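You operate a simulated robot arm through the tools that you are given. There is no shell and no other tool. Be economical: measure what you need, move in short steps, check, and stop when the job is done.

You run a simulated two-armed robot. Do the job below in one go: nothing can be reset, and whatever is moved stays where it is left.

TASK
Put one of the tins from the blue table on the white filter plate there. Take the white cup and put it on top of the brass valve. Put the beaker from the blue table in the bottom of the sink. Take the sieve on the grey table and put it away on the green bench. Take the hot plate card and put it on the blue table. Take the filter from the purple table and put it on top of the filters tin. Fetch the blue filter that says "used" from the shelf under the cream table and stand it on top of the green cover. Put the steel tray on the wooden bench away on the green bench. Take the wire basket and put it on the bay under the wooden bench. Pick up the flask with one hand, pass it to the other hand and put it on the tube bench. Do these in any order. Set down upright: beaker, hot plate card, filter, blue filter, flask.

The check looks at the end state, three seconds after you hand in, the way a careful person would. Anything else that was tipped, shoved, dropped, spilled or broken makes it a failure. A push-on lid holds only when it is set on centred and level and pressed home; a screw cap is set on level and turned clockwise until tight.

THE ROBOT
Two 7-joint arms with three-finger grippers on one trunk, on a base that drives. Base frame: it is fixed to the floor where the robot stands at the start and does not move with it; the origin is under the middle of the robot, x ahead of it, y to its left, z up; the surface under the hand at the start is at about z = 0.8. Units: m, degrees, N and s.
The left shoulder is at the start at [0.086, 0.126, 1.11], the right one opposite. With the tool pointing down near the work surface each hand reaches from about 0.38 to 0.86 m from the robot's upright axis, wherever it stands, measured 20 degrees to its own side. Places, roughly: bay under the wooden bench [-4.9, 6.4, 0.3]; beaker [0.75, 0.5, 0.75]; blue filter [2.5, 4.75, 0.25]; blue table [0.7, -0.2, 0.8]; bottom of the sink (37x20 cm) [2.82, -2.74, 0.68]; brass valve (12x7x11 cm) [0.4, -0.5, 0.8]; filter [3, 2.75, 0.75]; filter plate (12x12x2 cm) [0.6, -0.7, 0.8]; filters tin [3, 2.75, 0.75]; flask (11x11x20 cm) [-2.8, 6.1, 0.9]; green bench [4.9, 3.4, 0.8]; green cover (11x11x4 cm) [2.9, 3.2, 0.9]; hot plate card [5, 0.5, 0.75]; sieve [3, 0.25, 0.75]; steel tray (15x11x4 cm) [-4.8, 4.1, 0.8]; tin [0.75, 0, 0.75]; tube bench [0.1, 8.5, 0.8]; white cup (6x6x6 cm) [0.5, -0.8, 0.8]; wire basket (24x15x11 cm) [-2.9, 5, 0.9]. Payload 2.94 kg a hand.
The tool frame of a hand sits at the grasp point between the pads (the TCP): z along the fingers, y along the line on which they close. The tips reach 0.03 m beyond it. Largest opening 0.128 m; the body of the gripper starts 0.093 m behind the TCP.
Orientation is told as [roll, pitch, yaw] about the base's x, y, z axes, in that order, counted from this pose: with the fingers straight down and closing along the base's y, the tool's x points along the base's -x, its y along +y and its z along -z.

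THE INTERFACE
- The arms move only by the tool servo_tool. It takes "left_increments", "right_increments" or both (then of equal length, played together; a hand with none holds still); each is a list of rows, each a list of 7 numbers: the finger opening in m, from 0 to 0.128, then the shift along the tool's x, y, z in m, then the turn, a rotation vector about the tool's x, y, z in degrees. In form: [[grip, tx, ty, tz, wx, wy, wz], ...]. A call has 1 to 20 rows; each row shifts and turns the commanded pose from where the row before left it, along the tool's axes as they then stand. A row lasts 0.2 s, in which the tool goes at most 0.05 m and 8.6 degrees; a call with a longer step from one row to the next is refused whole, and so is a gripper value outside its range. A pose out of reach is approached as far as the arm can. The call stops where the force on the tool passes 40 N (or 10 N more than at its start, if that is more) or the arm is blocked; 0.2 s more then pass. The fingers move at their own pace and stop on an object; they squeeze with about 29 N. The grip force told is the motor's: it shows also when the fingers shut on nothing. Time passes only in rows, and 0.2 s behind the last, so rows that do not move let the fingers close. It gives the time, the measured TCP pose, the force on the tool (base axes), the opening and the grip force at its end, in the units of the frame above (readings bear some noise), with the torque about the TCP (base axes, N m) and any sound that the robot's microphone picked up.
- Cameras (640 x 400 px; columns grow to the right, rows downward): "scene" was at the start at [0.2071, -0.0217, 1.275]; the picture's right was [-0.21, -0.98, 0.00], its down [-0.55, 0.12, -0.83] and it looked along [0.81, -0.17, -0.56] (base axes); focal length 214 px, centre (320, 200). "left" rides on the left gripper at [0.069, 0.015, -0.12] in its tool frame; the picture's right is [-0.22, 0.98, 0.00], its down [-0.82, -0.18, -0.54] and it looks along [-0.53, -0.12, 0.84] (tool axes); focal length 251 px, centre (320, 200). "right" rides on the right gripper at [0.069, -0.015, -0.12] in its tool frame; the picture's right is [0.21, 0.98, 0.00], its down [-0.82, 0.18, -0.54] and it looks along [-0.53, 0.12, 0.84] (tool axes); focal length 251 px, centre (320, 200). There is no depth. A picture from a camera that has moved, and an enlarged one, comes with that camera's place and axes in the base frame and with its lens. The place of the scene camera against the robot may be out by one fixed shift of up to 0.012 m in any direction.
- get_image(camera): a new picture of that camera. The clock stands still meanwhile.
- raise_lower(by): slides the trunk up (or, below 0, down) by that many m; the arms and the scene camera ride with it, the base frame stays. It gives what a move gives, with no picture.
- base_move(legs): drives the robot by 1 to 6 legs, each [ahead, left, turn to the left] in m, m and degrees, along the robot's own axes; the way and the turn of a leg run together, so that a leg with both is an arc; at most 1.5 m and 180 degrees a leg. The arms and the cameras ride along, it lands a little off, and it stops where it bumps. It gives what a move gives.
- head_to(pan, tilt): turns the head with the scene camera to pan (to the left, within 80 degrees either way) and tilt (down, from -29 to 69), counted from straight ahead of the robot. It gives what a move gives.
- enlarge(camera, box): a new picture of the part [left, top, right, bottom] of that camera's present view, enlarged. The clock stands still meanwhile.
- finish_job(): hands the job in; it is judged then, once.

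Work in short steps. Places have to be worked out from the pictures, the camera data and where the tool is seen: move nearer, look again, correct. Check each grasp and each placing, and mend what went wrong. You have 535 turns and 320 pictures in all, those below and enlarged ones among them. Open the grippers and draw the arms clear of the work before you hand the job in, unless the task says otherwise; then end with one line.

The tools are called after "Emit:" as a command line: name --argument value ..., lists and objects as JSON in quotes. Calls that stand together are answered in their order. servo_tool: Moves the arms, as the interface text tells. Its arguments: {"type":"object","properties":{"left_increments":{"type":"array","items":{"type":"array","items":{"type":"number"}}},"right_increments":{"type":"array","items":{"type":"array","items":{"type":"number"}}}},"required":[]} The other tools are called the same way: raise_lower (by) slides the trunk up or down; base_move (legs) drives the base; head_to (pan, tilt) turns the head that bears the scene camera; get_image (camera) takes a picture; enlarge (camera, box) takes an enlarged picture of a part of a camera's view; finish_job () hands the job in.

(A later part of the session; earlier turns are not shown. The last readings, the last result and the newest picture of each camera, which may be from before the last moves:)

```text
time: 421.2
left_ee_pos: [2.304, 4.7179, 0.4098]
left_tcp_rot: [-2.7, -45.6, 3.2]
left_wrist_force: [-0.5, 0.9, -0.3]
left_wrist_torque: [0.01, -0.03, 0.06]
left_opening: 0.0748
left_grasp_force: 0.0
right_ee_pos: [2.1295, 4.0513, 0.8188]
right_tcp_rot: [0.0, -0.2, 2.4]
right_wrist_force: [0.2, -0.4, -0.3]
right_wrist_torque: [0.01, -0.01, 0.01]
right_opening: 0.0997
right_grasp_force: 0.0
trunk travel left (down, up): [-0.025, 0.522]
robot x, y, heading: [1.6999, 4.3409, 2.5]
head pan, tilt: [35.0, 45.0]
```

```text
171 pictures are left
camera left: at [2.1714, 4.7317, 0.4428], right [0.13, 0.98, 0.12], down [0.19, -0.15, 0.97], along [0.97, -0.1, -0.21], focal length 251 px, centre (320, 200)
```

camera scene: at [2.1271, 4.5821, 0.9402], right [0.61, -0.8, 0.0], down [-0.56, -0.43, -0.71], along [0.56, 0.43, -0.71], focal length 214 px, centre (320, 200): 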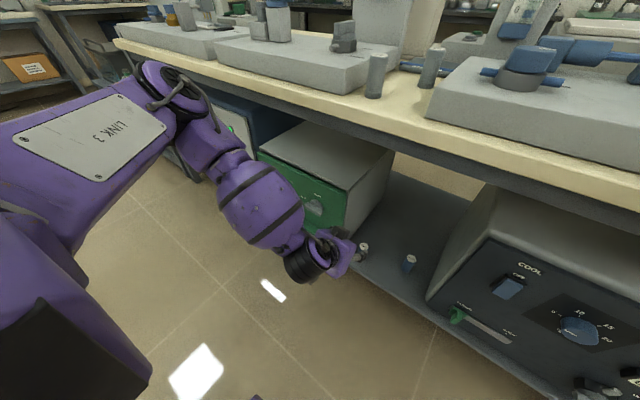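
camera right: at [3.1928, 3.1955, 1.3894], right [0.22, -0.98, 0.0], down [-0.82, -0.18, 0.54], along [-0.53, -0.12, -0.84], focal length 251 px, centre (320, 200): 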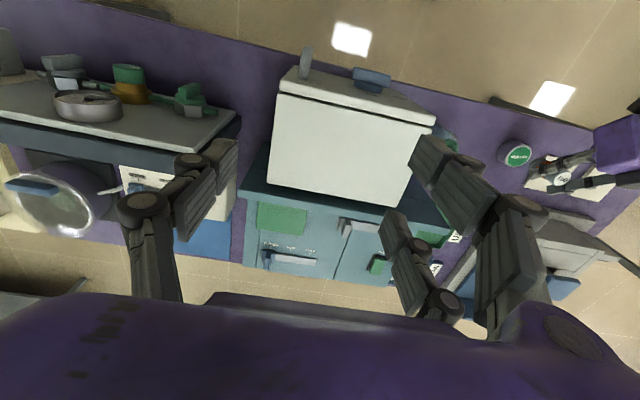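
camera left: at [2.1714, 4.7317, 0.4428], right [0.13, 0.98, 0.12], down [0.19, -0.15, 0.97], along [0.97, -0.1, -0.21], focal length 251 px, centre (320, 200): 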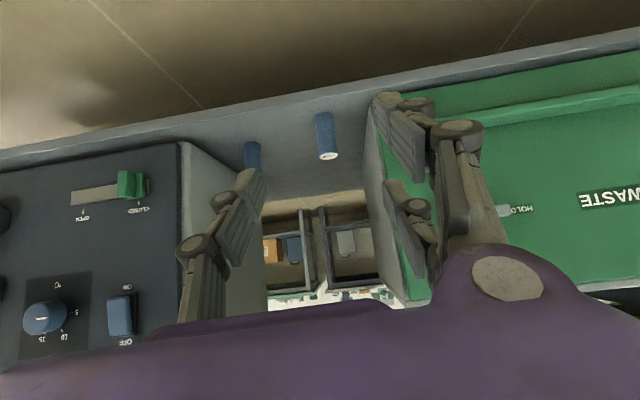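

Now I lower the hand outside the table to z≈0.28.

Emit:
servo_tool --left_increments '[[0.075, 0.022, -0.002, 0.022, 0, 0, 0], [0.075, 0.022, -0.002, 0.022, 0, 0, 0], [0.075, 0.022, -0.002, 0.022, 0, 0, 0], [0.075, 0.022, -0.002, 0.022, 0, 0, 0], [0.075, 0, 0, 0, 0, 0, 0]]'

Emit:
get_image --camera "left"

Emit:
get_image --camera "scene"

```text
time: 422.4
left_ee_pos: [2.3082, 4.7076, 0.2858]
left_tcp_rot: [-2.6, -45.5, 3.2]
left_wrist_force: [0.4, 0.2, 0.9]
left_wrist_torque: [0.0, -0.02, -0.02]
left_opening: 0.075
left_grasp_force: 0.2
right_ee_pos: [2.1296, 4.0519, 0.8198]
right_tcp_rot: [0.0, -0.1, 2.4]
right_wrist_force: [-0.2, 0.2, -0.1]
right_wrist_torque: [0.03, -0.01, 0.02]
right_opening: 0.0999
right_grasp_force: 0.0
trunk travel left (down, up): [-0.025, 0.522]
robot x, y, heading: [1.6998, 4.3452, 2.4]
head pan, tilt: [35.0, 45.0]
```

```text
170 pictures are left
camera left: at [2.1732, 4.7203, 0.3179], right [0.13, 0.98, 0.12], down [0.19, -0.15, 0.97], along [0.97, -0.1, -0.21], focal length 251 px, centre (320, 200)
```

left: 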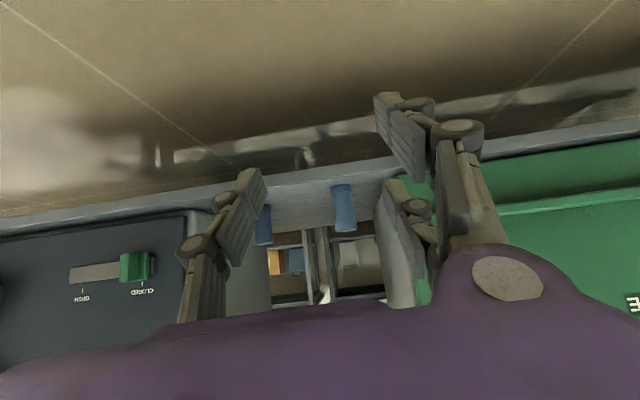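

```text
169 pictures are left
camera scene: at [1.9849, 4.396, 0.9413], right [0.6, -0.8, 0.0], down [-0.56, -0.42, -0.72], along [0.57, 0.43, -0.7], focal length 214 px, centre (320, 200)
```

scene: 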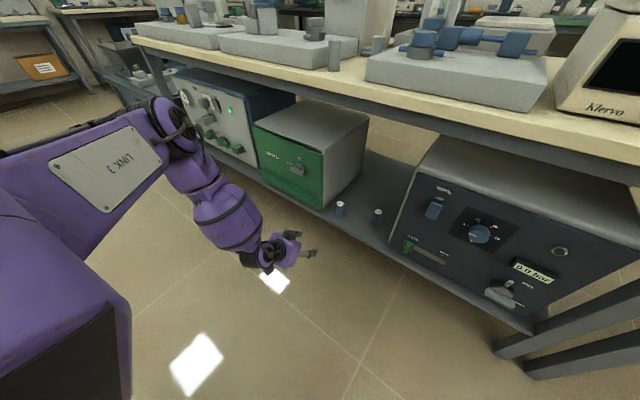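

The hand is low and in line with the gap. I drive the base 0.23 m ahead, slowly bringing the fingers around the filter.

Emit:
base_move --legs '[[0.15, -0.003, 0]]'

Emit:
get_image --camera "left"

```text
time: 423.8
left_ee_pos: [2.4583, 4.711, 0.2853]
left_tcp_rot: [-2.7, -45.6, 3.2]
left_wrist_force: [-0.7, -0.5, 0.4]
left_wrist_torque: [-0.01, 0.0, -0.04]
left_opening: 0.0749
left_grasp_force: 0.1
right_ee_pos: [2.2805, 4.0553, 0.8195]
right_tcp_rot: [0.0, -0.1, 2.4]
right_wrist_force: [0.4, -0.7, -0.4]
right_wrist_torque: [0.0, 0.01, -0.01]
right_opening: 0.1
right_grasp_force: 0.1
trunk travel left (down, up): [-0.025, 0.522]
robot x, y, heading: [1.85, 4.3417, 2.3]
head pan, tilt: [35.0, 45.0]
```

```text
168 pictures are left
camera left: at [2.3242, 4.7236, 0.318], right [0.13, 0.98, 0.12], down [0.19, -0.15, 0.97], along [0.97, -0.1, -0.21], focal length 251 px, centre (320, 200)
```

left: 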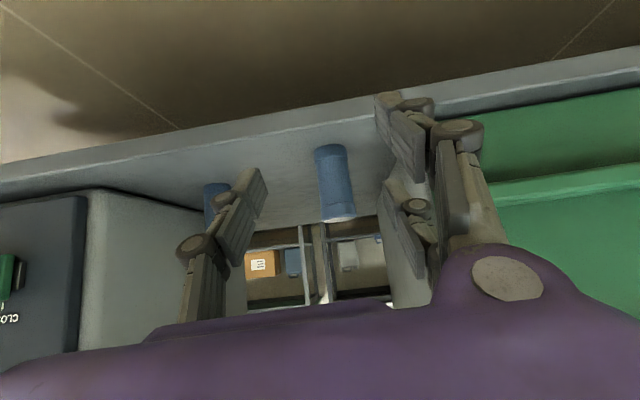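

Filter x is between 2.55 and 2.6. I advance 6 cm more and look again.

Emit:
base_move --legs '[[0.06, -0.002, 0]]'

Emit:
get_image --camera "left"

Emit:
enlarge --camera "scene" --box '[250, 150, 430, 290]'

```text
time: 424.7
left_ee_pos: [2.5175, 4.7102, 0.2845]
left_tcp_rot: [-2.5, -45.6, 3.2]
left_wrist_force: [0.6, 0.1, -0.1]
left_wrist_torque: [0.01, 0.02, 0.0]
left_opening: 0.0749
left_grasp_force: 0.0
right_ee_pos: [2.3406, 4.0551, 0.8192]
right_tcp_rot: [0.0, -0.1, 2.4]
right_wrist_force: [-0.3, 0.2, -0.9]
right_wrist_torque: [0.0, 0.02, -0.01]
right_opening: 0.0999
right_grasp_force: 0.0
trunk travel left (down, up): [-0.025, 0.522]
robot x, y, heading: [1.9086, 4.345, 2.3]
head pan, tilt: [35.0, 45.0]
```

```text
167 pictures are left
camera left: at [2.3846, 4.7243, 0.318], right [0.13, 0.98, 0.12], down [0.19, -0.15, 0.97], along [0.97, -0.1, -0.21], focal length 251 px, centre (320, 200)
```

left: 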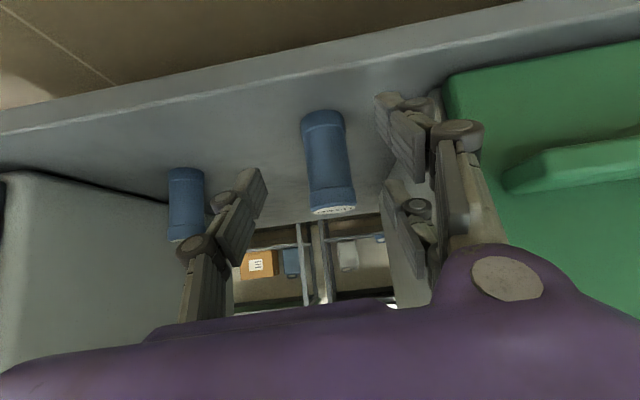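

```text
2.86 times, centred on (340, 220) of scene
camera zoom: at [2.1967, 4.3999, 0.941], right [0.6, -0.8, 0.0], down [-0.56, -0.42, -0.72], along [0.57, 0.43, -0.7], focal length 613 px, centre (263, 143)
```

zoom: 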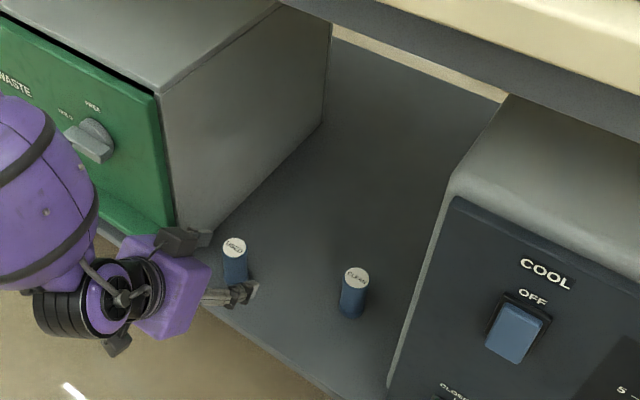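

By apparent size the filter is ~4.3 cm further ahead. I drive that, then lower 2.4 cm.

Emit:
base_move --legs '[[0.043, 0.003, 0]]'

Emit:
servo_tool --left_increments '[[0.075, 0.0085, 0, 0.0085, 0, 0, 0], [0.075, 0.0085, 0, 0.0085, 0, 0, 0], [0.075, 0, 0, 0, 0, 0, 0]]'

Emit:
get_image --camera "left"

```text
time: 425.6
left_ee_pos: [2.5617, 4.7165, 0.2846]
left_tcp_rot: [-2.5, -45.6, 3.2]
left_wrist_force: [0.4, -0.1, -0.5]
left_wrist_torque: [0.01, 0.0, -0.01]
left_opening: 0.0751
left_grasp_force: 0.0
right_ee_pos: [2.3837, 4.0607, 0.8204]
right_tcp_rot: [-0.1, 0.0, 2.4]
right_wrist_force: [-0.3, -0.2, 0.2]
right_wrist_torque: [-0.01, 0.01, -0.01]
right_opening: 0.1001
right_grasp_force: 0.1
trunk travel left (down, up): [-0.025, 0.522]
robot x, y, heading: [1.9534, 4.3519, 2.4]
head pan, tilt: [35.0, 45.0]
```

```text
time: 426.4
left_ee_pos: [2.5626, 4.7161, 0.2649]
left_tcp_rot: [-2.4, -45.9, 3.2]
left_wrist_force: [-0.4, 3.0, 19.3]
left_wrist_torque: [0.99, 0.19, 0.01]
left_opening: 0.081
left_grasp_force: 4.0
right_ee_pos: [2.3821, 4.0598, 0.8199]
right_tcp_rot: [0.0, -0.2, 2.3]
right_wrist_force: [0.0, 0.4, -0.2]
right_wrist_torque: [0.01, 0.02, 0.01]
right_opening: 0.1002
right_grasp_force: 0.1
trunk travel left (down, up): [-0.025, 0.522]
robot x, y, heading: [1.9531, 4.3487, 2.4]
head pan, tilt: [35.0, 45.0]
```

```text
165 pictures are left
camera left: at [2.4286, 4.7289, 0.2973], right [0.12, 0.98, 0.13], down [0.19, -0.15, 0.97], along [0.97, -0.1, -0.2], focal length 251 px, centre (320, 200)
```

left: 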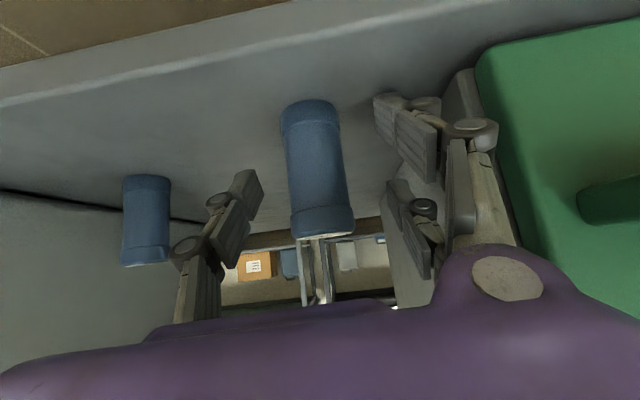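

The lower prong touches the shelf; the filter is between the fingers as with DRY. I raise 7 mm and close.

Emit:
servo_tool --left_increments '[[0.075, -0.005, 0, -0.005, 0, 0, 0], [0.06, 0, 0, 0, 0, 0, 0], [0.05, 0, 0, 0, 0, 0, 0], [0.04, 0, 0, 0, 0, 0, 0], [0.03, 0, 0, 0, 0, 0, 0], [0.0, 0, 0, 0, 0, 0, 0], [0.0, 0, 0, 0, 0, 0, 0], [0.0, 0, 0, 0, 0, 0, 0]]'

Emit:
get_image --camera "left"

```text
time: 428.2
left_ee_pos: [2.5613, 4.7164, 0.269]
left_tcp_rot: [-2.6, -45.6, 3.2]
left_wrist_force: [-0.1, -0.3, -0.4]
left_wrist_torque: [-0.01, 0.02, 0.04]
left_opening: 0.0319
left_grasp_force: 29.0
right_ee_pos: [2.3834, 4.0603, 0.8197]
right_tcp_rot: [0.0, -0.2, 2.4]
right_wrist_force: [0.2, 0.5, -0.9]
right_wrist_torque: [-0.04, -0.02, 0.02]
right_opening: 0.1
right_grasp_force: 0.0
trunk travel left (down, up): [-0.025, 0.522]
robot x, y, heading: [1.9528, 4.3498, 2.4]
head pan, tilt: [35.0, 45.0]
```

```text
164 pictures are left
camera left: at [2.4274, 4.7286, 0.3012], right [0.13, 0.98, 0.12], down [0.19, -0.15, 0.97], along [0.97, -0.1, -0.21], focal length 251 px, centre (320, 200)
```

left: 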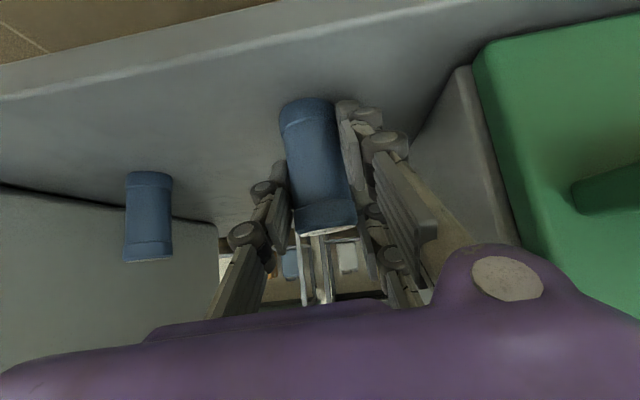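

Gripped. I lift 2.5 cm, then back the base out.

Emit:
servo_tool --left_increments '[[0, -0.006, 0, -0.006, 0, 0, 0], [0, -0.012, 0, -0.012, 0, 0, 0], [0, 0, 0, 0, 0, 0, 0]]'

Emit:
base_move --legs '[[-0.3, 0, 0]]'

Emit:
get_image --camera "left"

```text
time: 429.0
left_ee_pos: [2.5613, 4.7156, 0.2948]
left_tcp_rot: [-2.6, -45.6, 3.2]
left_wrist_force: [0.3, 0.4, -0.7]
left_wrist_torque: [0.02, 0.0, -0.03]
left_opening: 0.0321
left_grasp_force: 28.8
right_ee_pos: [2.3828, 4.0605, 0.8192]
right_tcp_rot: [0.0, -0.1, 2.4]
right_wrist_force: [0.5, -0.4, 0.4]
right_wrist_torque: [0.0, 0.02, -0.03]
right_opening: 0.1001
right_grasp_force: 0.1
trunk travel left (down, up): [-0.025, 0.522]
robot x, y, heading: [1.9543, 4.3506, 2.4]
head pan, tilt: [35.0, 45.0]
```

```text
time: 431.1
left_ee_pos: [2.2618, 4.7039, 0.2935]
left_tcp_rot: [-2.6, -45.5, 3.2]
left_wrist_force: [0.4, 0.0, -1.8]
left_wrist_torque: [0.01, -0.01, -0.01]
left_opening: 0.0322
left_grasp_force: 28.8
right_ee_pos: [2.084, 4.0486, 0.8195]
right_tcp_rot: [0.0, -0.1, 2.4]
right_wrist_force: [-0.4, -0.8, 0.3]
right_wrist_torque: [-0.02, 0.01, -0.02]
right_opening: 0.0999
right_grasp_force: 0.0
trunk travel left (down, up): [-0.025, 0.522]
robot x, y, heading: [1.6539, 4.3387, 2.4]
head pan, tilt: [35.0, 45.0]
```

```text
163 pictures are left
camera left: at [2.1274, 4.717, 0.3271], right [0.13, 0.98, 0.12], down [0.19, -0.15, 0.97], along [0.97, -0.1, -0.21], focal length 251 px, centre (320, 200)
```

left: 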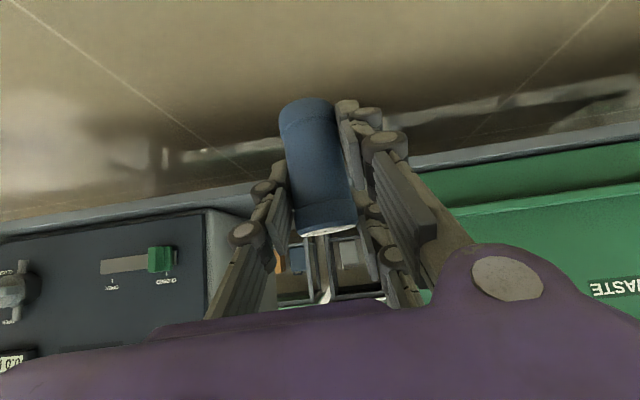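

The used filter is out. I raise the trunk and hand for carrying.

Emit:
raise_lower --by 0.4

Emit:
raise_lower --by 0.1

Emit:
servo_tool --left_increments '[[0, -0.03, 0, -0.03, 0, 0, 0], [0, -0.03, 0, -0.03, 0, 0, 0], [0, -0.03, 0, -0.03, 0, 0, 0], [0, -0.03, 0, -0.03, 0, 0, 0], [0, -0.03, 0, -0.03, 0, 0, 0], [0, -0.03, 0, -0.03, 0, 0, 0], [0, -0.03, 0, -0.03, 0, 0, 0], [0, -0.03, 0, -0.03, 0, 0, 0]]'

```text
time: 434.9
left_ee_pos: [2.3229, 4.7066, 0.8588]
left_tcp_rot: [-3.0, -62.1, 3.6]
left_wrist_force: [-1.1, 0.0, -1.4]
left_wrist_torque: [0.01, 0.02, -0.02]
left_opening: 0.0323
left_grasp_force: 28.9
right_ee_pos: [2.0849, 4.0487, 1.2187]
right_tcp_rot: [0.0, -0.1, 2.5]
right_wrist_force: [0.0, -0.3, -0.1]
right_wrist_torque: [-0.01, 0.01, 0.01]
right_opening: 0.0999
right_grasp_force: 0.1
trunk travel left (down, up): [-0.425, 0.122]
robot x, y, heading: [1.6544, 4.3347, 2.2]
head pan, tilt: [35.0, 45.0]
```

```text
time: 436.2
left_ee_pos: [2.3445, 4.7081, 1.1177]
left_tcp_rot: [-4.1, -75.3, 4.7]
left_wrist_force: [-0.1, 1.2, -0.7]
left_wrist_torque: [0.01, 0.01, 0.02]
left_opening: 0.0325
left_grasp_force: 29.0
right_ee_pos: [2.0851, 4.0482, 1.3192]
right_tcp_rot: [0.0, 0.0, 2.4]
right_wrist_force: [0.2, 1.0, -0.7]
right_wrist_torque: [-0.02, 0.0, 0.05]
right_opening: 0.0995
right_grasp_force: 0.2
trunk travel left (down, up): [-0.525, 0.022]
robot x, y, heading: [1.6559, 4.339, 2.3]
head pan, tilt: [35.0, 45.0]
```

```text
time: 438.0
left_ee_pos: [2.1722, 4.7114, 1.4118]
left_tcp_rot: [-4.1, -75.4, 4.4]
left_wrist_force: [-0.3, 0.5, -0.8]
left_wrist_torque: [0.01, -0.01, 0.0]
left_opening: 0.0326
left_grasp_force: 29.2
right_ee_pos: [2.083, 4.0487, 1.3202]
right_tcp_rot: [0.0, -0.1, 2.4]
right_wrist_force: [-0.1, -0.3, 0.6]
right_wrist_torque: [0.02, -0.01, 0.04]
right_opening: 0.0999
right_grasp_force: 0.1
trunk travel left (down, up): [-0.525, 0.022]
robot x, y, heading: [1.6536, 4.3331, 2.6]
head pan, tilt: [35.0, 45.0]
```

The hand's pose changed unexpectedly during the lift; I look at both hand and table.

Emit:
get_image --camera "scene"

Emit:
get_image --camera "left"

```text
162 pictures are left
camera scene: at [1.7394, 4.3839, 1.478], right [0.61, -0.79, 0.0], down [-0.56, -0.43, -0.71], along [0.56, 0.43, -0.71], focal length 214 px, centre (320, 200)
```

scene: 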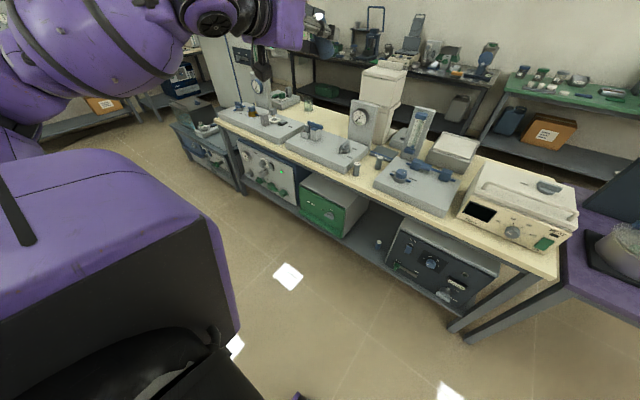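

```text
161 pictures are left
camera left: at [2.0383, 4.7242, 1.3732], right [0.04, 0.98, 0.19], down [-0.32, -0.17, 0.93], along [0.95, -0.1, 0.3], focal length 251 px, centre (320, 200)
```

left: 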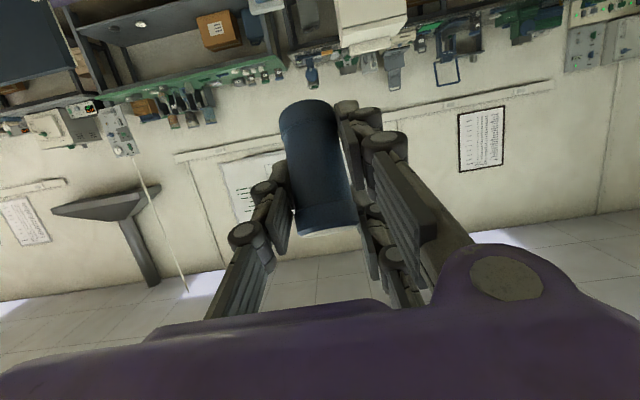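

The filter is still held; nothing on the table seems disturbed. I rotate the hand back to the 45° tilt so the filter is upright again.

Emit:
servo_tool --left_increments '[[0, 0, 0, 0, 0, 7.5, 0], [0, 0, 0, 0, 0, 7.5, 0], [0, 0, 0, 0, 0, 7.5, 0], [0, 0, 0, 0, 0, 7.2, 0], [0, 0, 0, 0, 0, 0, 0]]'

Emit:
base_move --legs '[[0, -1.2, 0]]'

Emit:
head_to --pan 0 --tilt 35

Emit:
get_image --camera "scene"

```text
time: 439.2
left_ee_pos: [2.1706, 4.7124, 1.4121]
left_tcp_rot: [-1.5, -45.7, 1.8]
left_wrist_force: [-0.3, 1.3, -0.5]
left_wrist_torque: [-0.03, 0.0, 0.0]
left_opening: 0.0326
left_grasp_force: 28.7
right_ee_pos: [2.0845, 4.0479, 1.3209]
right_tcp_rot: [0.0, -0.1, 2.4]
right_wrist_force: [-0.1, 0.8, -0.9]
right_wrist_torque: [-0.01, 0.05, -0.01]
right_opening: 0.0998
right_grasp_force: 0.1
trunk travel left (down, up): [-0.525, 0.022]
robot x, y, heading: [1.6551, 4.3384, 2.3]
head pan, tilt: [35.0, 45.0]
```

```text
time: 450.0
left_ee_pos: [2.2251, 3.513, 1.4119]
left_tcp_rot: [-1.5, -45.8, 2.0]
left_wrist_force: [-0.1, -0.3, -0.4]
left_wrist_torque: [-0.03, 0.03, 0.03]
left_opening: 0.0325
left_grasp_force: 29.0
right_ee_pos: [2.1386, 2.8492, 1.3203]
right_tcp_rot: [0.0, -0.2, 2.7]
right_wrist_force: [1.0, 0.5, 0.2]
right_wrist_torque: [0.01, -0.01, -0.01]
right_opening: 0.1
right_grasp_force: 0.0
trunk travel left (down, up): [-0.525, 0.022]
robot x, y, heading: [1.7047, 3.1403, 3.0]
head pan, tilt: [35.0, 45.0]
```

```text
time: 451.1
left_ee_pos: [2.2237, 3.5125, 1.4117]
left_tcp_rot: [-1.5, -45.6, 1.9]
left_wrist_force: [-0.5, 0.6, -0.7]
left_wrist_torque: [0.0, 0.01, 0.01]
left_opening: 0.0329
left_grasp_force: 29.3
right_ee_pos: [2.1396, 2.8486, 1.3194]
right_tcp_rot: [0.0, 0.0, 2.7]
right_wrist_force: [1.0, 0.7, 0.3]
right_wrist_torque: [0.02, -0.02, 0.0]
right_opening: 0.1
right_grasp_force: 0.0
trunk travel left (down, up): [-0.525, 0.022]
robot x, y, heading: [1.7078, 3.1331, 2.6]
head pan, tilt: [0.0, 35.0]
```

```text
160 pictures are left
camera scene: at [1.8173, 3.1377, 1.4927], right [0.05, -1.0, 0.0], down [-0.57, -0.03, -0.82], along [0.82, 0.04, -0.57], focal length 214 px, centre (320, 200)
```

scene: 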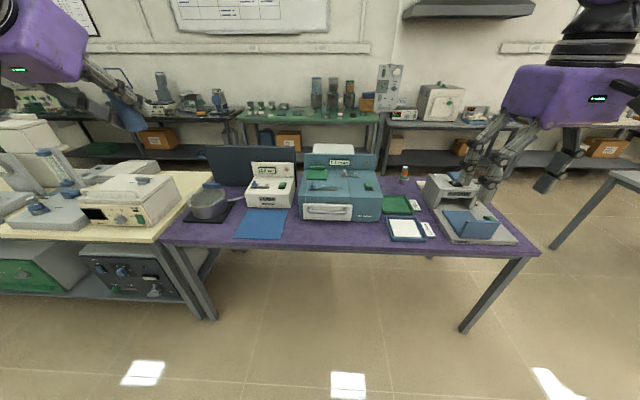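

The teal machine with the green pad on top is ahead. I enlarge it.

Emit:
enlarge --camera "scene" --box '[230, 130, 430, 260]'

```text
3.08 times, centred on (330, 195) of scene
camera zoom: at [1.8173, 3.1377, 1.4927], right [0.05, -1.0, 0.0], down [-0.57, -0.03, -0.82], along [0.82, 0.04, -0.57], focal length 660 px, centre (289, 215)
```

zoom: 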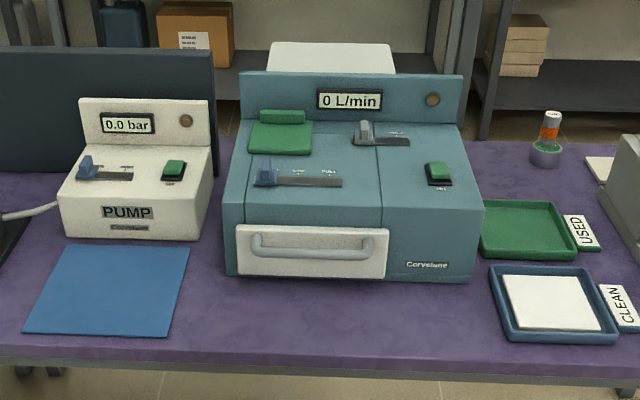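

The green cover is at about (2.845,3.20), top ≈0.935. I drive closer and bring the filter above it.

Emit:
base_move --legs '[[0.36, -0.2, -2]]'

Emit:
get_image --camera "scene"

```text
time: 453.6
left_ee_pos: [2.604, 3.3014, 1.4121]
left_tcp_rot: [-1.6, -45.8, -0.3]
left_wrist_force: [-0.4, 0.7, -0.9]
left_wrist_torque: [0.03, 0.01, 0.05]
left_opening: 0.0327
left_grasp_force: 28.5
right_ee_pos: [2.4926, 2.6413, 1.3207]
right_tcp_rot: [-0.1, -0.2, 0.5]
right_wrist_force: [-0.4, 0.1, -0.3]
right_wrist_torque: [-0.05, -0.02, -0.01]
right_opening: 0.1
right_grasp_force: 0.0
trunk travel left (down, up): [-0.525, 0.022]
robot x, y, heading: [2.0733, 2.9421, 0.3]
head pan, tilt: [0.0, 35.0]
```

```text
158 pictures are left
camera scene: at [2.1825, 2.942, 1.4929], right [0.01, -1.0, 0.0], down [-0.57, -0.01, -0.82], along [0.82, 0.01, -0.57], focal length 214 px, centre (320, 200)
```

scene: 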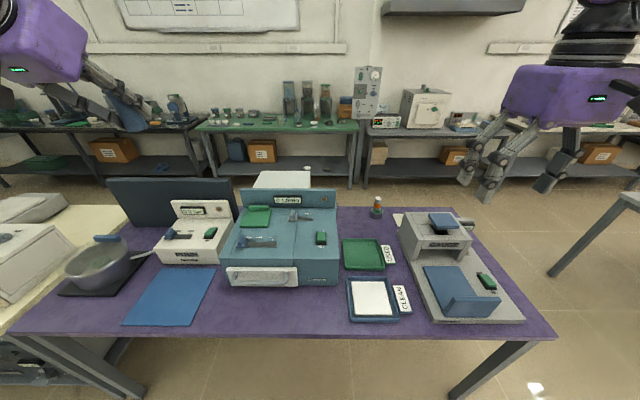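

I bring the hand to a point above and in front of the cover.

Emit:
servo_tool --left_increments '[[0, 0.008, -0.0168, 0.03, 0, 0, 0], [0, 0.008, -0.0168, 0.03, 0, 0, 0], [0, 0.008, -0.0168, 0.03, 0, 0, 0], [0, 0.008, -0.0168, 0.03, 0, 0, 0], [0, 0.008, -0.0168, 0.03, 0, 0, 0], [0, 0.008, -0.0168, 0.03, 0, 0, 0], [0, 0, 0, 0, 0, 0, 0]]'

Emit:
get_image --camera "left"

Emit:
enlarge --camera "scene" --box '[180, 130, 380, 290]'

```text
time: 455.2
left_ee_pos: [2.697, 3.1935, 1.2533]
left_tcp_rot: [-1.6, -45.8, -0.2]
left_wrist_force: [-0.5, -0.6, -0.7]
left_wrist_torque: [-0.01, -0.01, -0.02]
left_opening: 0.0328
left_grasp_force: 28.9
right_ee_pos: [2.4932, 2.641, 1.3205]
right_tcp_rot: [0.0, -0.2, 0.4]
right_wrist_force: [-0.2, -0.1, 0.8]
right_wrist_torque: [-0.01, -0.05, 0.01]
right_opening: 0.1001
right_grasp_force: 0.0
trunk travel left (down, up): [-0.525, 0.022]
robot x, y, heading: [2.0739, 2.9451, 0.8]
head pan, tilt: [0.0, 35.0]
```

```text
157 pictures are left
camera left: at [2.5637, 3.2134, 1.2852], right [0.17, 0.98, 0.14], down [0.18, -0.17, 0.97], along [0.97, -0.14, -0.2], focal length 251 px, centre (320, 200)
```

left: 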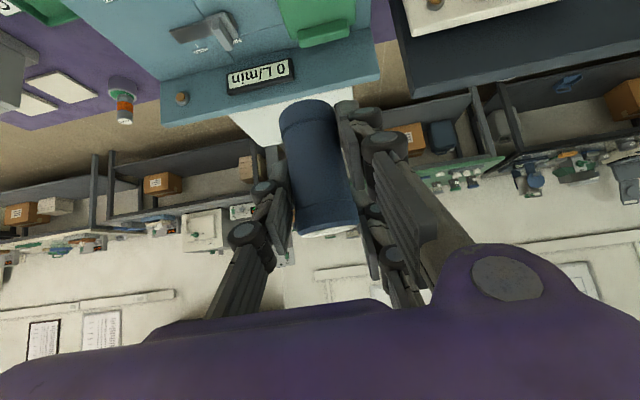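

```text
2.50 times, centred on (280, 210) of scene
camera zoom: at [2.1827, 2.9421, 1.4929], right [0.01, -1.0, 0.0], down [-0.57, -0.01, -0.82], along [0.82, 0.01, -0.57], focal length 536 px, centre (420, 175)
```

zoom: 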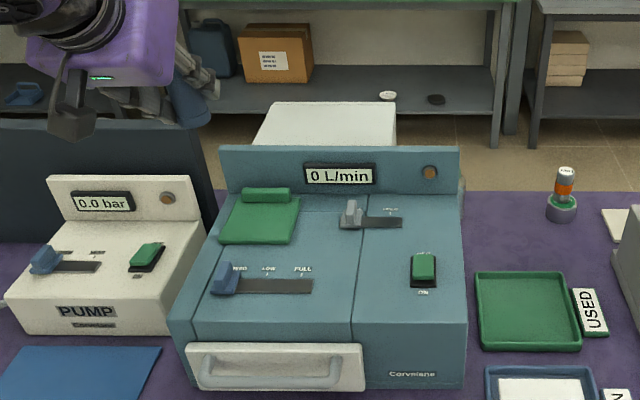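

The cover's flat part is centred near (2.84,3.206). I move to 7 cm above it.

Emit:
servo_tool --left_increments '[[0, 0.0055, 0.0022, 0.038, 0, 0, 0], [0, 0.0055, 0.0022, 0.038, 0, 0, 0], [0, 0.0055, 0.0022, 0.038, 0, 0, 0], [0, 0.0055, 0.0022, 0.038, 0, 0, 0], [0, 0.0055, 0.0022, 0.038, 0, 0, 0], [0, 0.0055, 0.0022, 0.038, 0, 0, 0], [0, 0, 0, 0, 0, 0, 0]]'

Emit:
get_image --camera "left"

Emit:
enlarge --camera "scene" --box '[180, 130, 380, 290]'

```text
time: 456.8
left_ee_pos: [2.7773, 3.2328, 1.108]
left_tcp_rot: [-1.5, -45.8, -0.1]
left_wrist_force: [-0.6, -0.5, -1.2]
left_wrist_torque: [0.02, 0.02, -0.01]
left_opening: 0.0329
left_grasp_force: 28.8
left hand out of reach, approached as far as the arm can: row 4, 5, 6
right_ee_pos: [2.4932, 2.6416, 1.3199]
right_tcp_rot: [0.0, 0.0, 0.6]
right_wrist_force: [-0.1, -0.8, -0.4]
right_wrist_torque: [0.04, 0.03, 0.0]
right_opening: 0.0997
right_grasp_force: 0.1
trunk travel left (down, up): [-0.525, 0.022]
robot x, y, heading: [2.0751, 2.9453, 0.7]
head pan, tilt: [0.0, 35.0]
```

```text
155 pictures are left
camera left: at [2.643, 3.2518, 1.1401], right [0.17, 0.98, 0.14], down [0.18, -0.17, 0.97], along [0.97, -0.14, -0.21], focal length 251 px, centre (320, 200)
```

left: 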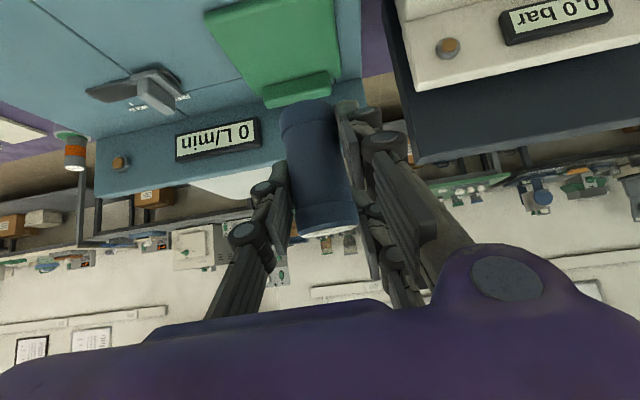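

```text
2.50 times, centred on (280, 210) of scene
camera zoom: at [2.1837, 2.9413, 1.4927], right [0.01, -1.0, 0.0], down [-0.57, 0.0, -0.82], along [0.82, 0.01, -0.57], focal length 536 px, centre (420, 175)
```

zoom: 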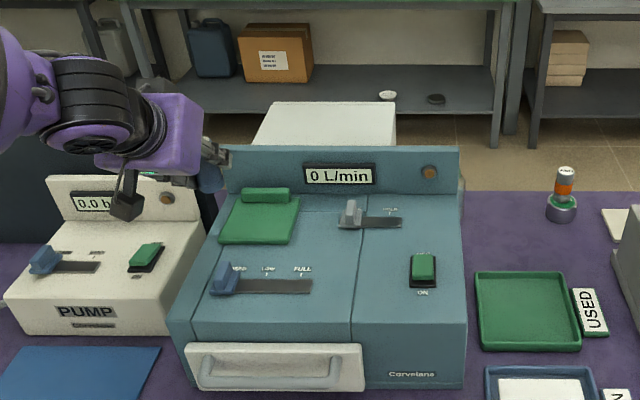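

The tilted arm is at its limit again, so I let the base carry it: 6 cm ahead and 2.7 cm right.

Emit:
base_move --legs '[[0.062, -0.028, 0]]'

Emit:
get_image --camera "left"

Emit:
enlarge --camera "scene" --box '[180, 130, 380, 290]'

```text
time: 457.8
left_ee_pos: [2.8346, 3.206, 1.1097]
left_tcp_rot: [-1.6, -46.0, -0.1]
left_wrist_force: [0.4, 0.8, -0.7]
left_wrist_torque: [-0.03, 0.0, -0.01]
left_opening: 0.0331
left_grasp_force: 28.8
right_ee_pos: [2.5522, 2.6156, 1.3215]
right_tcp_rot: [-0.1, -0.3, 0.5]
right_wrist_force: [-0.7, 0.6, -0.3]
right_wrist_torque: [0.0, -0.05, -0.01]
right_opening: 0.1001
right_grasp_force: 0.1
trunk travel left (down, up): [-0.525, 0.022]
robot x, y, heading: [2.1359, 2.9148, 0.8]
head pan, tilt: [0.0, 35.0]
```

```text
153 pictures are left
camera left: at [2.7013, 3.2255, 1.1419], right [0.17, 0.98, 0.14], down [0.18, -0.17, 0.97], along [0.97, -0.14, -0.2], focal length 251 px, centre (320, 200)
```

left: 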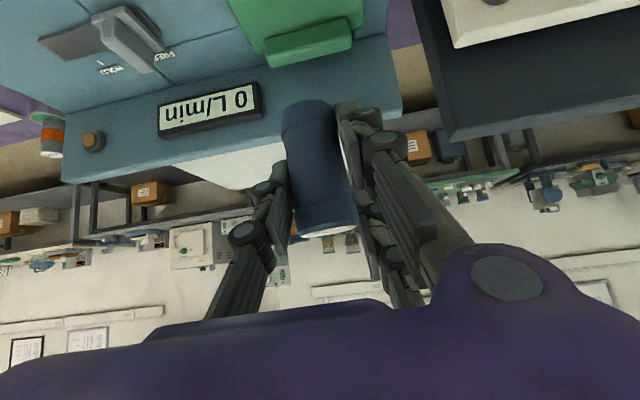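

```text
2.50 times, centred on (280, 210) of scene
camera zoom: at [2.241, 2.9154, 1.4932], right [0.01, -1.0, 0.0], down [-0.57, -0.01, -0.82], along [0.82, 0.01, -0.57], focal length 536 px, centre (420, 175)
```

zoom: 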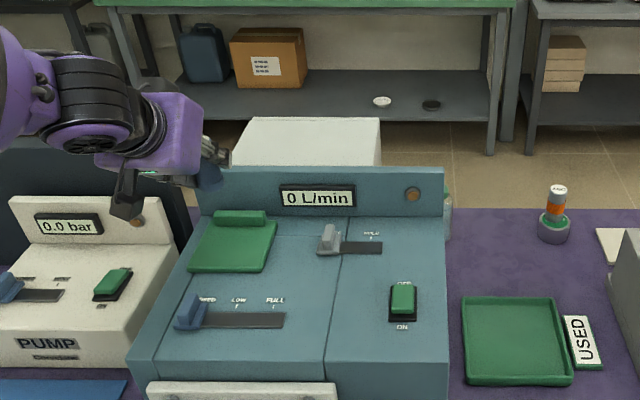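

Well placed above the flat part (lip front at x≈2.883). I lower vertically 8 cm.

Emit:
servo_tool --left_increments '[[0, 0.019, 0, 0.0186, 0, 0, 0], [0, 0.019, 0, 0.0186, 0, 0, 0], [0, 0.019, 0, 0.0186, 0, 0, 0], [0, 0, 0, 0, 0, 0, 0]]'

Emit:
get_image --camera "left"

Emit:
enlarge --camera "scene" --box '[200, 150, 330, 250]'

```text
time: 458.8
left_ee_pos: [2.8035, 3.2205, 1.0562]
left_tcp_rot: [-1.5, -45.8, -0.2]
left_wrist_force: [0.0, -0.1, -0.3]
left_wrist_torque: [-0.03, 0.02, 0.0]
left_opening: 0.0329
left_grasp_force: 29.1
left hand out of reach, approached as far as the arm can: row 1, 2, 3
right_ee_pos: [2.5538, 2.6144, 1.3204]
right_tcp_rot: [0.0, -0.3, 0.5]
right_wrist_force: [0.5, -0.9, 0.6]
right_wrist_torque: [-0.01, -0.03, 0.02]
right_opening: 0.0999
right_grasp_force: 0.1
trunk travel left (down, up): [-0.525, 0.022]
robot x, y, heading: [2.1364, 2.9154, 0.4]
head pan, tilt: [0.0, 35.0]
```

```text
151 pictures are left
camera left: at [2.6697, 3.2397, 1.0883], right [0.17, 0.98, 0.14], down [0.18, -0.17, 0.97], along [0.97, -0.14, -0.21], focal length 251 px, centre (320, 200)
```

left: 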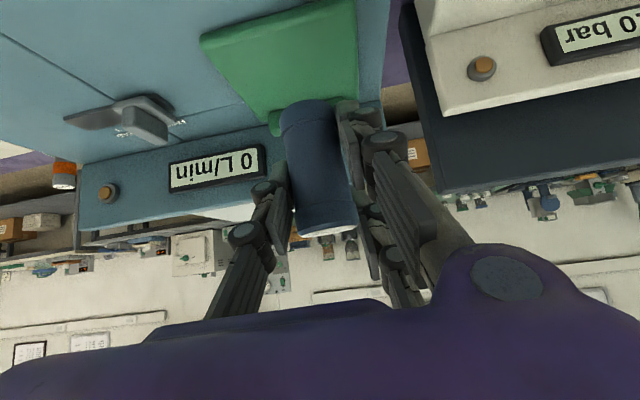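

```text
4.00 times, centred on (265, 200) of scene
camera zoom: at [2.2433, 2.9144, 1.4929], right [0.01, -1.0, 0.0], down [-0.57, 0.0, -0.82], along [0.82, 0.01, -0.57], focal length 858 px, centre (540, 200)
```

zoom: 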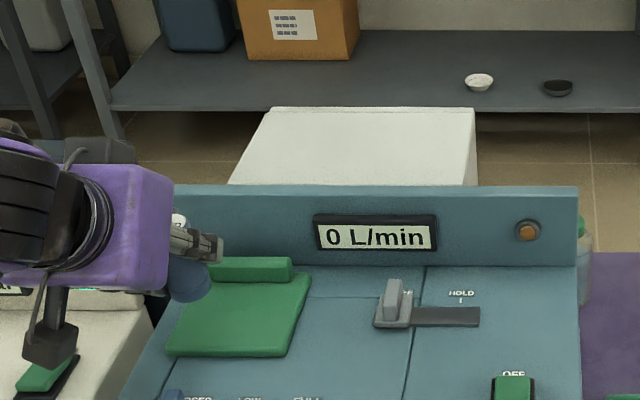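

I raise and pull the hand back 8 cm, then bring the base 9 cm closer so the arm has more room.

Emit:
servo_tool --left_increments '[[0, -0.02, -0.004, -0.025, 0, 0, 0], [0, 0.0, -0.004, -0.03, 0, 0, 0], [0, 0.015, -0.004, -0.03, 0, 0, 0], [0, 0.01, 0, -0.02, 0, 0, 0], [0, 0, 0, 0, 0, 0, 0]]'

Emit:
base_move --legs '[[0.09, 0, 0]]'

```text
time: 460.0
left_ee_pos: [2.7257, 3.2119, 1.125]
left_tcp_rot: [-1.6, -45.7, -0.2]
left_wrist_force: [-0.4, 0.9, -1.1]
left_wrist_torque: [-0.01, 0.0, 0.02]
left_opening: 0.0325
left_grasp_force: 29.1
right_ee_pos: [2.5557, 2.6138, 1.32]
right_tcp_rot: [-0.1, -0.2, 0.6]
right_wrist_force: [0.4, -0.1, -0.5]
right_wrist_torque: [0.0, 0.02, 0.02]
right_opening: 0.1001
right_grasp_force: 0.2
trunk travel left (down, up): [-0.525, 0.022]
robot x, y, heading: [2.1326, 2.9171, 0.5]
head pan, tilt: [0.0, 35.0]
```

```text
time: 461.1
left_ee_pos: [2.8118, 3.2122, 1.1263]
left_tcp_rot: [-1.4, -45.9, -0.2]
left_wrist_force: [0.5, -0.5, -1.1]
left_wrist_torque: [0.03, -0.02, 0.01]
left_opening: 0.0326
left_grasp_force: 29.1
right_ee_pos: [2.6415, 2.6161, 1.321]
right_tcp_rot: [0.0, -0.2, 0.4]
right_wrist_force: [0.0, 0.6, 0.7]
right_wrist_torque: [-0.02, 0.01, 0.03]
right_opening: 0.0999
right_grasp_force: 0.1
trunk travel left (down, up): [-0.525, 0.022]
robot x, y, heading: [2.2219, 2.9127, 0.4]
head pan, tilt: [0.0, 35.0]
```

Now forward 2.6 cm and down 9 cm.

Emit:
servo_tool --left_increments '[[0, 0.0155, -0.002, 0.0271, 0, 0, 0], [0, 0.0155, -0.002, 0.0271, 0, 0, 0], [0, 0.0155, -0.002, 0.0271, 0, 0, 0], [0, 0, 0, 0, 0, 0, 0]]'

Emit:
get_image --camera "left"

```text
time: 462.1
left_ee_pos: [2.8389, 3.2044, 1.0343]
left_tcp_rot: [-1.6, -45.8, -0.2]
left_wrist_force: [0.1, -0.9, -0.5]
left_wrist_torque: [-0.02, 0.01, 0.02]
left_opening: 0.0328
left_grasp_force: 28.9
right_ee_pos: [2.6418, 2.6144, 1.3203]
right_tcp_rot: [0.1, -0.3, 0.5]
right_wrist_force: [-0.4, 0.7, -0.1]
right_wrist_torque: [0.01, 0.0, -0.03]
right_opening: 0.0998
right_grasp_force: 0.1
trunk travel left (down, up): [-0.525, 0.022]
robot x, y, heading: [2.2205, 2.9161, 0.4]
head pan, tilt: [0.0, 35.0]
```

```text
149 pictures are left
camera left: at [2.7047, 3.2228, 1.068], right [0.17, 0.98, 0.14], down [0.18, -0.17, 0.97], along [0.97, -0.14, -0.2], focal length 251 px, centre (320, 200)
```

left: 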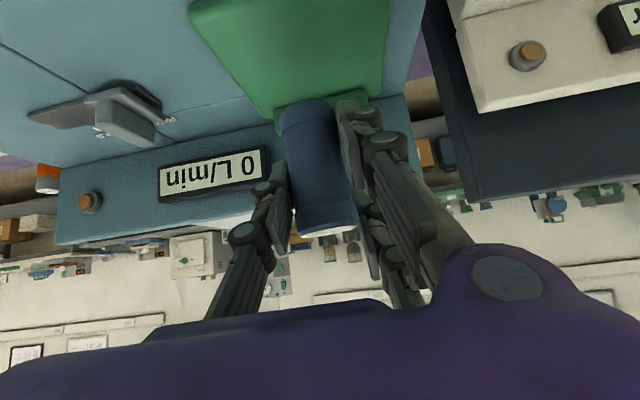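

I lower 3 cm more, then feel.

Emit:
servo_tool --left_increments '[[0, 0.0107, 0, 0.0105, 0, 0, 0], [0, 0.0107, 0, 0.0105, 0, 0, 0], [0, 0, 0, 0, 0, 0, 0]]'

Emit:
servo_tool --left_increments '[[0, 0.0015, 0, 0.0015, 0, 0, 0], [0, 0.0015, 0, 0.0015, 0, 0, 0], [0, 0, 0, 0, 0, 0, 0]]'

Emit:
get_image --camera "left"

```text
time: 462.9
left_ee_pos: [2.8337, 3.2078, 1.0125]
left_tcp_rot: [-1.6, -45.7, -0.2]
left_wrist_force: [1.0, 0.0, -1.4]
left_wrist_torque: [0.02, 0.01, 0.0]
left_opening: 0.0327
left_grasp_force: 29.0
left hand out of reach, approached as far as the arm can: row 2
right_ee_pos: [2.6431, 2.6137, 1.3212]
right_tcp_rot: [0.0, -0.2, 0.5]
right_wrist_force: [-0.2, 0.3, -0.3]
right_wrist_torque: [0.0, -0.01, 0.03]
right_opening: 0.1
right_grasp_force: 0.1
trunk travel left (down, up): [-0.525, 0.022]
robot x, y, heading: [2.2222, 2.9142, 0.4]
head pan, tilt: [0.0, 35.0]
```

```text
time: 463.7
left_ee_pos: [2.8319, 3.2079, 1.0101]
left_tcp_rot: [-1.5, -45.8, -0.3]
left_wrist_force: [0.3, 0.5, -0.4]
left_wrist_torque: [-0.01, -0.03, 0.03]
left_opening: 0.033
left_grasp_force: 29.2
left hand out of reach, approached as far as the arm can: row 2
right_ee_pos: [2.6415, 2.615, 1.3191]
right_tcp_rot: [0.0, 0.0, 0.4]
right_wrist_force: [0.3, 0.8, -0.5]
right_wrist_torque: [-0.01, 0.0, 0.0]
right_opening: 0.1
right_grasp_force: 0.0
trunk travel left (down, up): [-0.525, 0.022]
robot x, y, heading: [2.2235, 2.9175, 0.5]
head pan, tilt: [0.0, 35.0]
```

```text
148 pictures are left
camera left: at [2.6987, 3.2275, 1.0434], right [0.17, 0.98, 0.14], down [0.18, -0.17, 0.97], along [0.97, -0.14, -0.21], focal length 251 px, centre (320, 200)
```

left: 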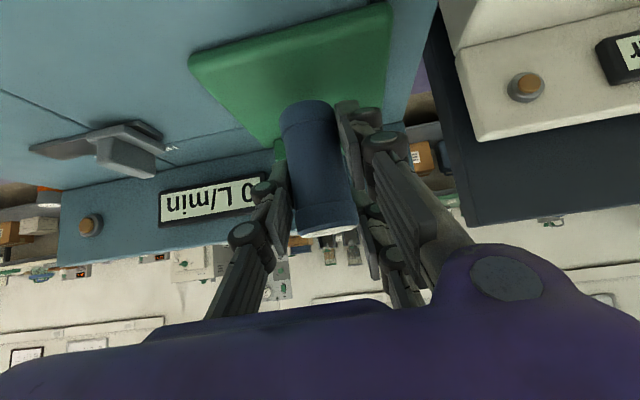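

The arm is at its limit, so I use the trunk for the last centimetres, in small steps.

Emit:
raise_lower --by -0.008

Emit:
raise_lower --by -0.003

Emit:
raise_lower --by -0.003

Emit:
get_image --camera "left"

```text
time: 464.3
left_ee_pos: [2.8313, 3.2085, 1.0026]
left_tcp_rot: [-1.4, -45.8, -0.2]
left_wrist_force: [0.4, -0.1, -0.6]
left_wrist_torque: [0.0, 0.05, 0.01]
left_opening: 0.0329
left_grasp_force: 28.4
right_ee_pos: [2.6423, 2.6138, 1.312]
right_tcp_rot: [0.1, -0.2, 0.5]
right_wrist_force: [0.2, -0.2, -0.7]
right_wrist_torque: [0.02, -0.03, 0.01]
right_opening: 0.0999
right_grasp_force: 0.1
trunk travel left (down, up): [-0.517, 0.03]
robot x, y, heading: [2.2244, 2.9174, 0.5]
head pan, tilt: [0.0, 35.0]
```

```text
time: 464.8
left_ee_pos: [2.8319, 3.2089, 0.9995]
left_tcp_rot: [-1.5, -45.8, -0.2]
left_wrist_force: [0.9, -0.8, -0.2]
left_wrist_torque: [-0.02, -0.01, 0.01]
left_opening: 0.0329
left_grasp_force: 29.1
right_ee_pos: [2.6415, 2.6142, 1.3092]
right_tcp_rot: [0.0, -0.2, 0.4]
right_wrist_force: [-1.4, 0.0, 0.7]
right_wrist_torque: [-0.02, -0.03, 0.01]
right_opening: 0.1002
right_grasp_force: 0.1
trunk travel left (down, up): [-0.514, 0.033]
robot x, y, heading: [2.2221, 2.9169, 0.3]
head pan, tilt: [0.0, 35.0]
```

```text
time: 465.3
left_ee_pos: [2.8319, 3.2081, 0.9963]
left_tcp_rot: [-1.6, -45.7, -0.1]
left_wrist_force: [-0.1, -0.9, -0.4]
left_wrist_torque: [0.01, 0.0, 0.0]
left_opening: 0.0329
left_grasp_force: 29.2
right_ee_pos: [2.6434, 2.6135, 1.3077]
right_tcp_rot: [-0.1, -0.1, 0.4]
right_wrist_force: [0.7, -0.4, -0.6]
right_wrist_torque: [-0.02, -0.03, 0.02]
right_opening: 0.0997
right_grasp_force: 0.1
trunk travel left (down, up): [-0.511, 0.036]
robot x, y, heading: [2.2204, 2.9188, 0.4]
head pan, tilt: [0.0, 35.0]
```

```text
147 pictures are left
camera left: at [2.6986, 3.2276, 1.0295], right [0.17, 0.98, 0.14], down [0.18, -0.17, 0.97], along [0.97, -0.14, -0.21], focal length 251 px, centre (320, 200)
```

left: 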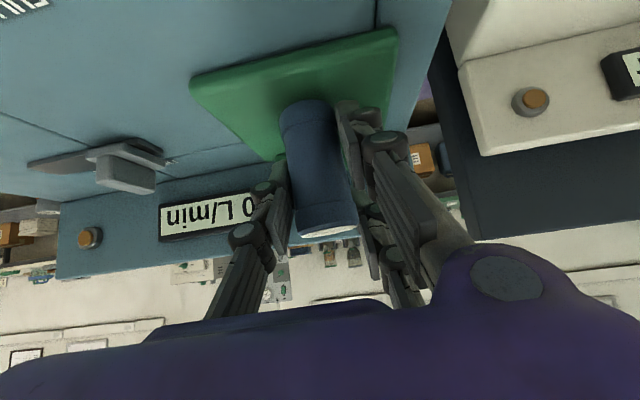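

No contact yet; continue with 3 mm trunk steps.

Emit:
raise_lower --by -0.003

Emit:
raise_lower --by -0.003

Emit:
raise_lower --by -0.003

Emit:
raise_lower --by -0.003

Emit:
get_image --camera "left"

```text
time: 465.8
left_ee_pos: [2.8323, 3.2083, 0.9946]
left_tcp_rot: [-1.4, -45.8, -0.2]
left_wrist_force: [0.3, 0.0, -0.9]
left_wrist_torque: [-0.01, 0.0, 0.01]
left_opening: 0.0329
left_grasp_force: 29.3
right_ee_pos: [2.6426, 2.6142, 1.3038]
right_tcp_rot: [-0.1, -0.1, 0.5]
right_wrist_force: [-0.5, -0.3, 0.1]
right_wrist_torque: [-0.01, -0.01, -0.01]
right_opening: 0.1001
right_grasp_force: 0.1
trunk travel left (down, up): [-0.508, 0.039]
robot x, y, heading: [2.2252, 2.9182, 0.6]
head pan, tilt: [0.0, 35.0]
```

```text
time: 466.4
left_ee_pos: [2.8324, 3.2079, 0.9906]
left_tcp_rot: [-1.5, -45.8, -0.3]
left_wrist_force: [0.3, -0.3, 0.5]
left_wrist_torque: [0.04, 0.01, 0.0]
left_opening: 0.0327
left_grasp_force: 29.4
right_ee_pos: [2.6433, 2.6152, 1.3012]
right_tcp_rot: [0.0, -0.1, 0.4]
right_wrist_force: [0.3, 0.1, -0.5]
right_wrist_torque: [-0.02, -0.01, -0.03]
right_opening: 0.0998
right_grasp_force: 0.0
trunk travel left (down, up): [-0.505, 0.042]
robot x, y, heading: [2.2225, 2.918, 0.5]
head pan, tilt: [0.0, 35.0]
```

```text
time: 466.9
left_ee_pos: [2.8312, 3.2084, 0.9895]
left_tcp_rot: [-1.6, -46.0, -0.2]
left_wrist_force: [-1.8, 1.4, 15.2]
left_wrist_torque: [0.35, 0.14, 0.01]
left_opening: 0.0328
left_grasp_force: 29.4
right_ee_pos: [2.6401, 2.6149, 1.2978]
right_tcp_rot: [0.0, -0.2, 0.4]
right_wrist_force: [0.3, -0.9, -0.3]
right_wrist_torque: [0.0, 0.0, 0.02]
right_opening: 0.0999
right_grasp_force: 0.1
trunk travel left (down, up): [-0.502, 0.045]
robot x, y, heading: [2.2245, 2.9151, 0.1]
head pan, tilt: [0.0, 35.0]
```

```text
time: 467.4
left_ee_pos: [2.831, 3.2084, 0.99]
left_tcp_rot: [-1.5, -46.4, -0.3]
left_wrist_force: [-2.0, 5.4, 35.3]
left_wrist_torque: [0.78, 0.21, 0.06]
left_opening: 0.0327
left_grasp_force: 29.0
right_ee_pos: [2.639, 2.6137, 1.2957]
right_tcp_rot: [0.0, -0.3, 0.5]
right_wrist_force: [0.6, -0.6, -0.3]
right_wrist_torque: [0.0, -0.04, -0.02]
right_opening: 0.0999
right_grasp_force: 0.1
trunk travel left (down, up): [-0.499, 0.048]
robot x, y, heading: [2.223, 2.9186, 0.5]
head pan, tilt: [0.0, 35.0]
```

```text
146 pictures are left
camera left: at [2.6979, 3.2271, 1.0217], right [0.17, 0.98, 0.14], down [0.17, -0.17, 0.97], along [0.97, -0.14, -0.2], focal length 251 px, centre (320, 200)
```

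left: 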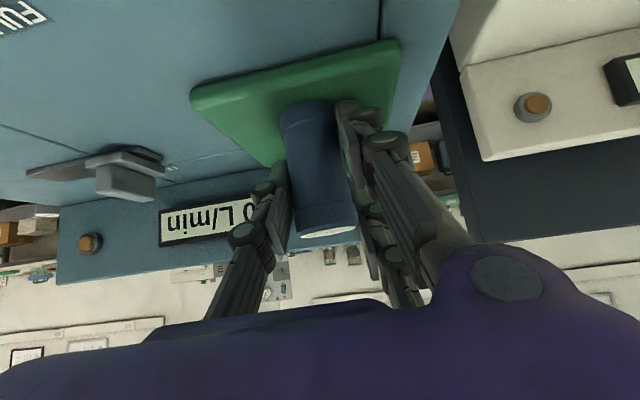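

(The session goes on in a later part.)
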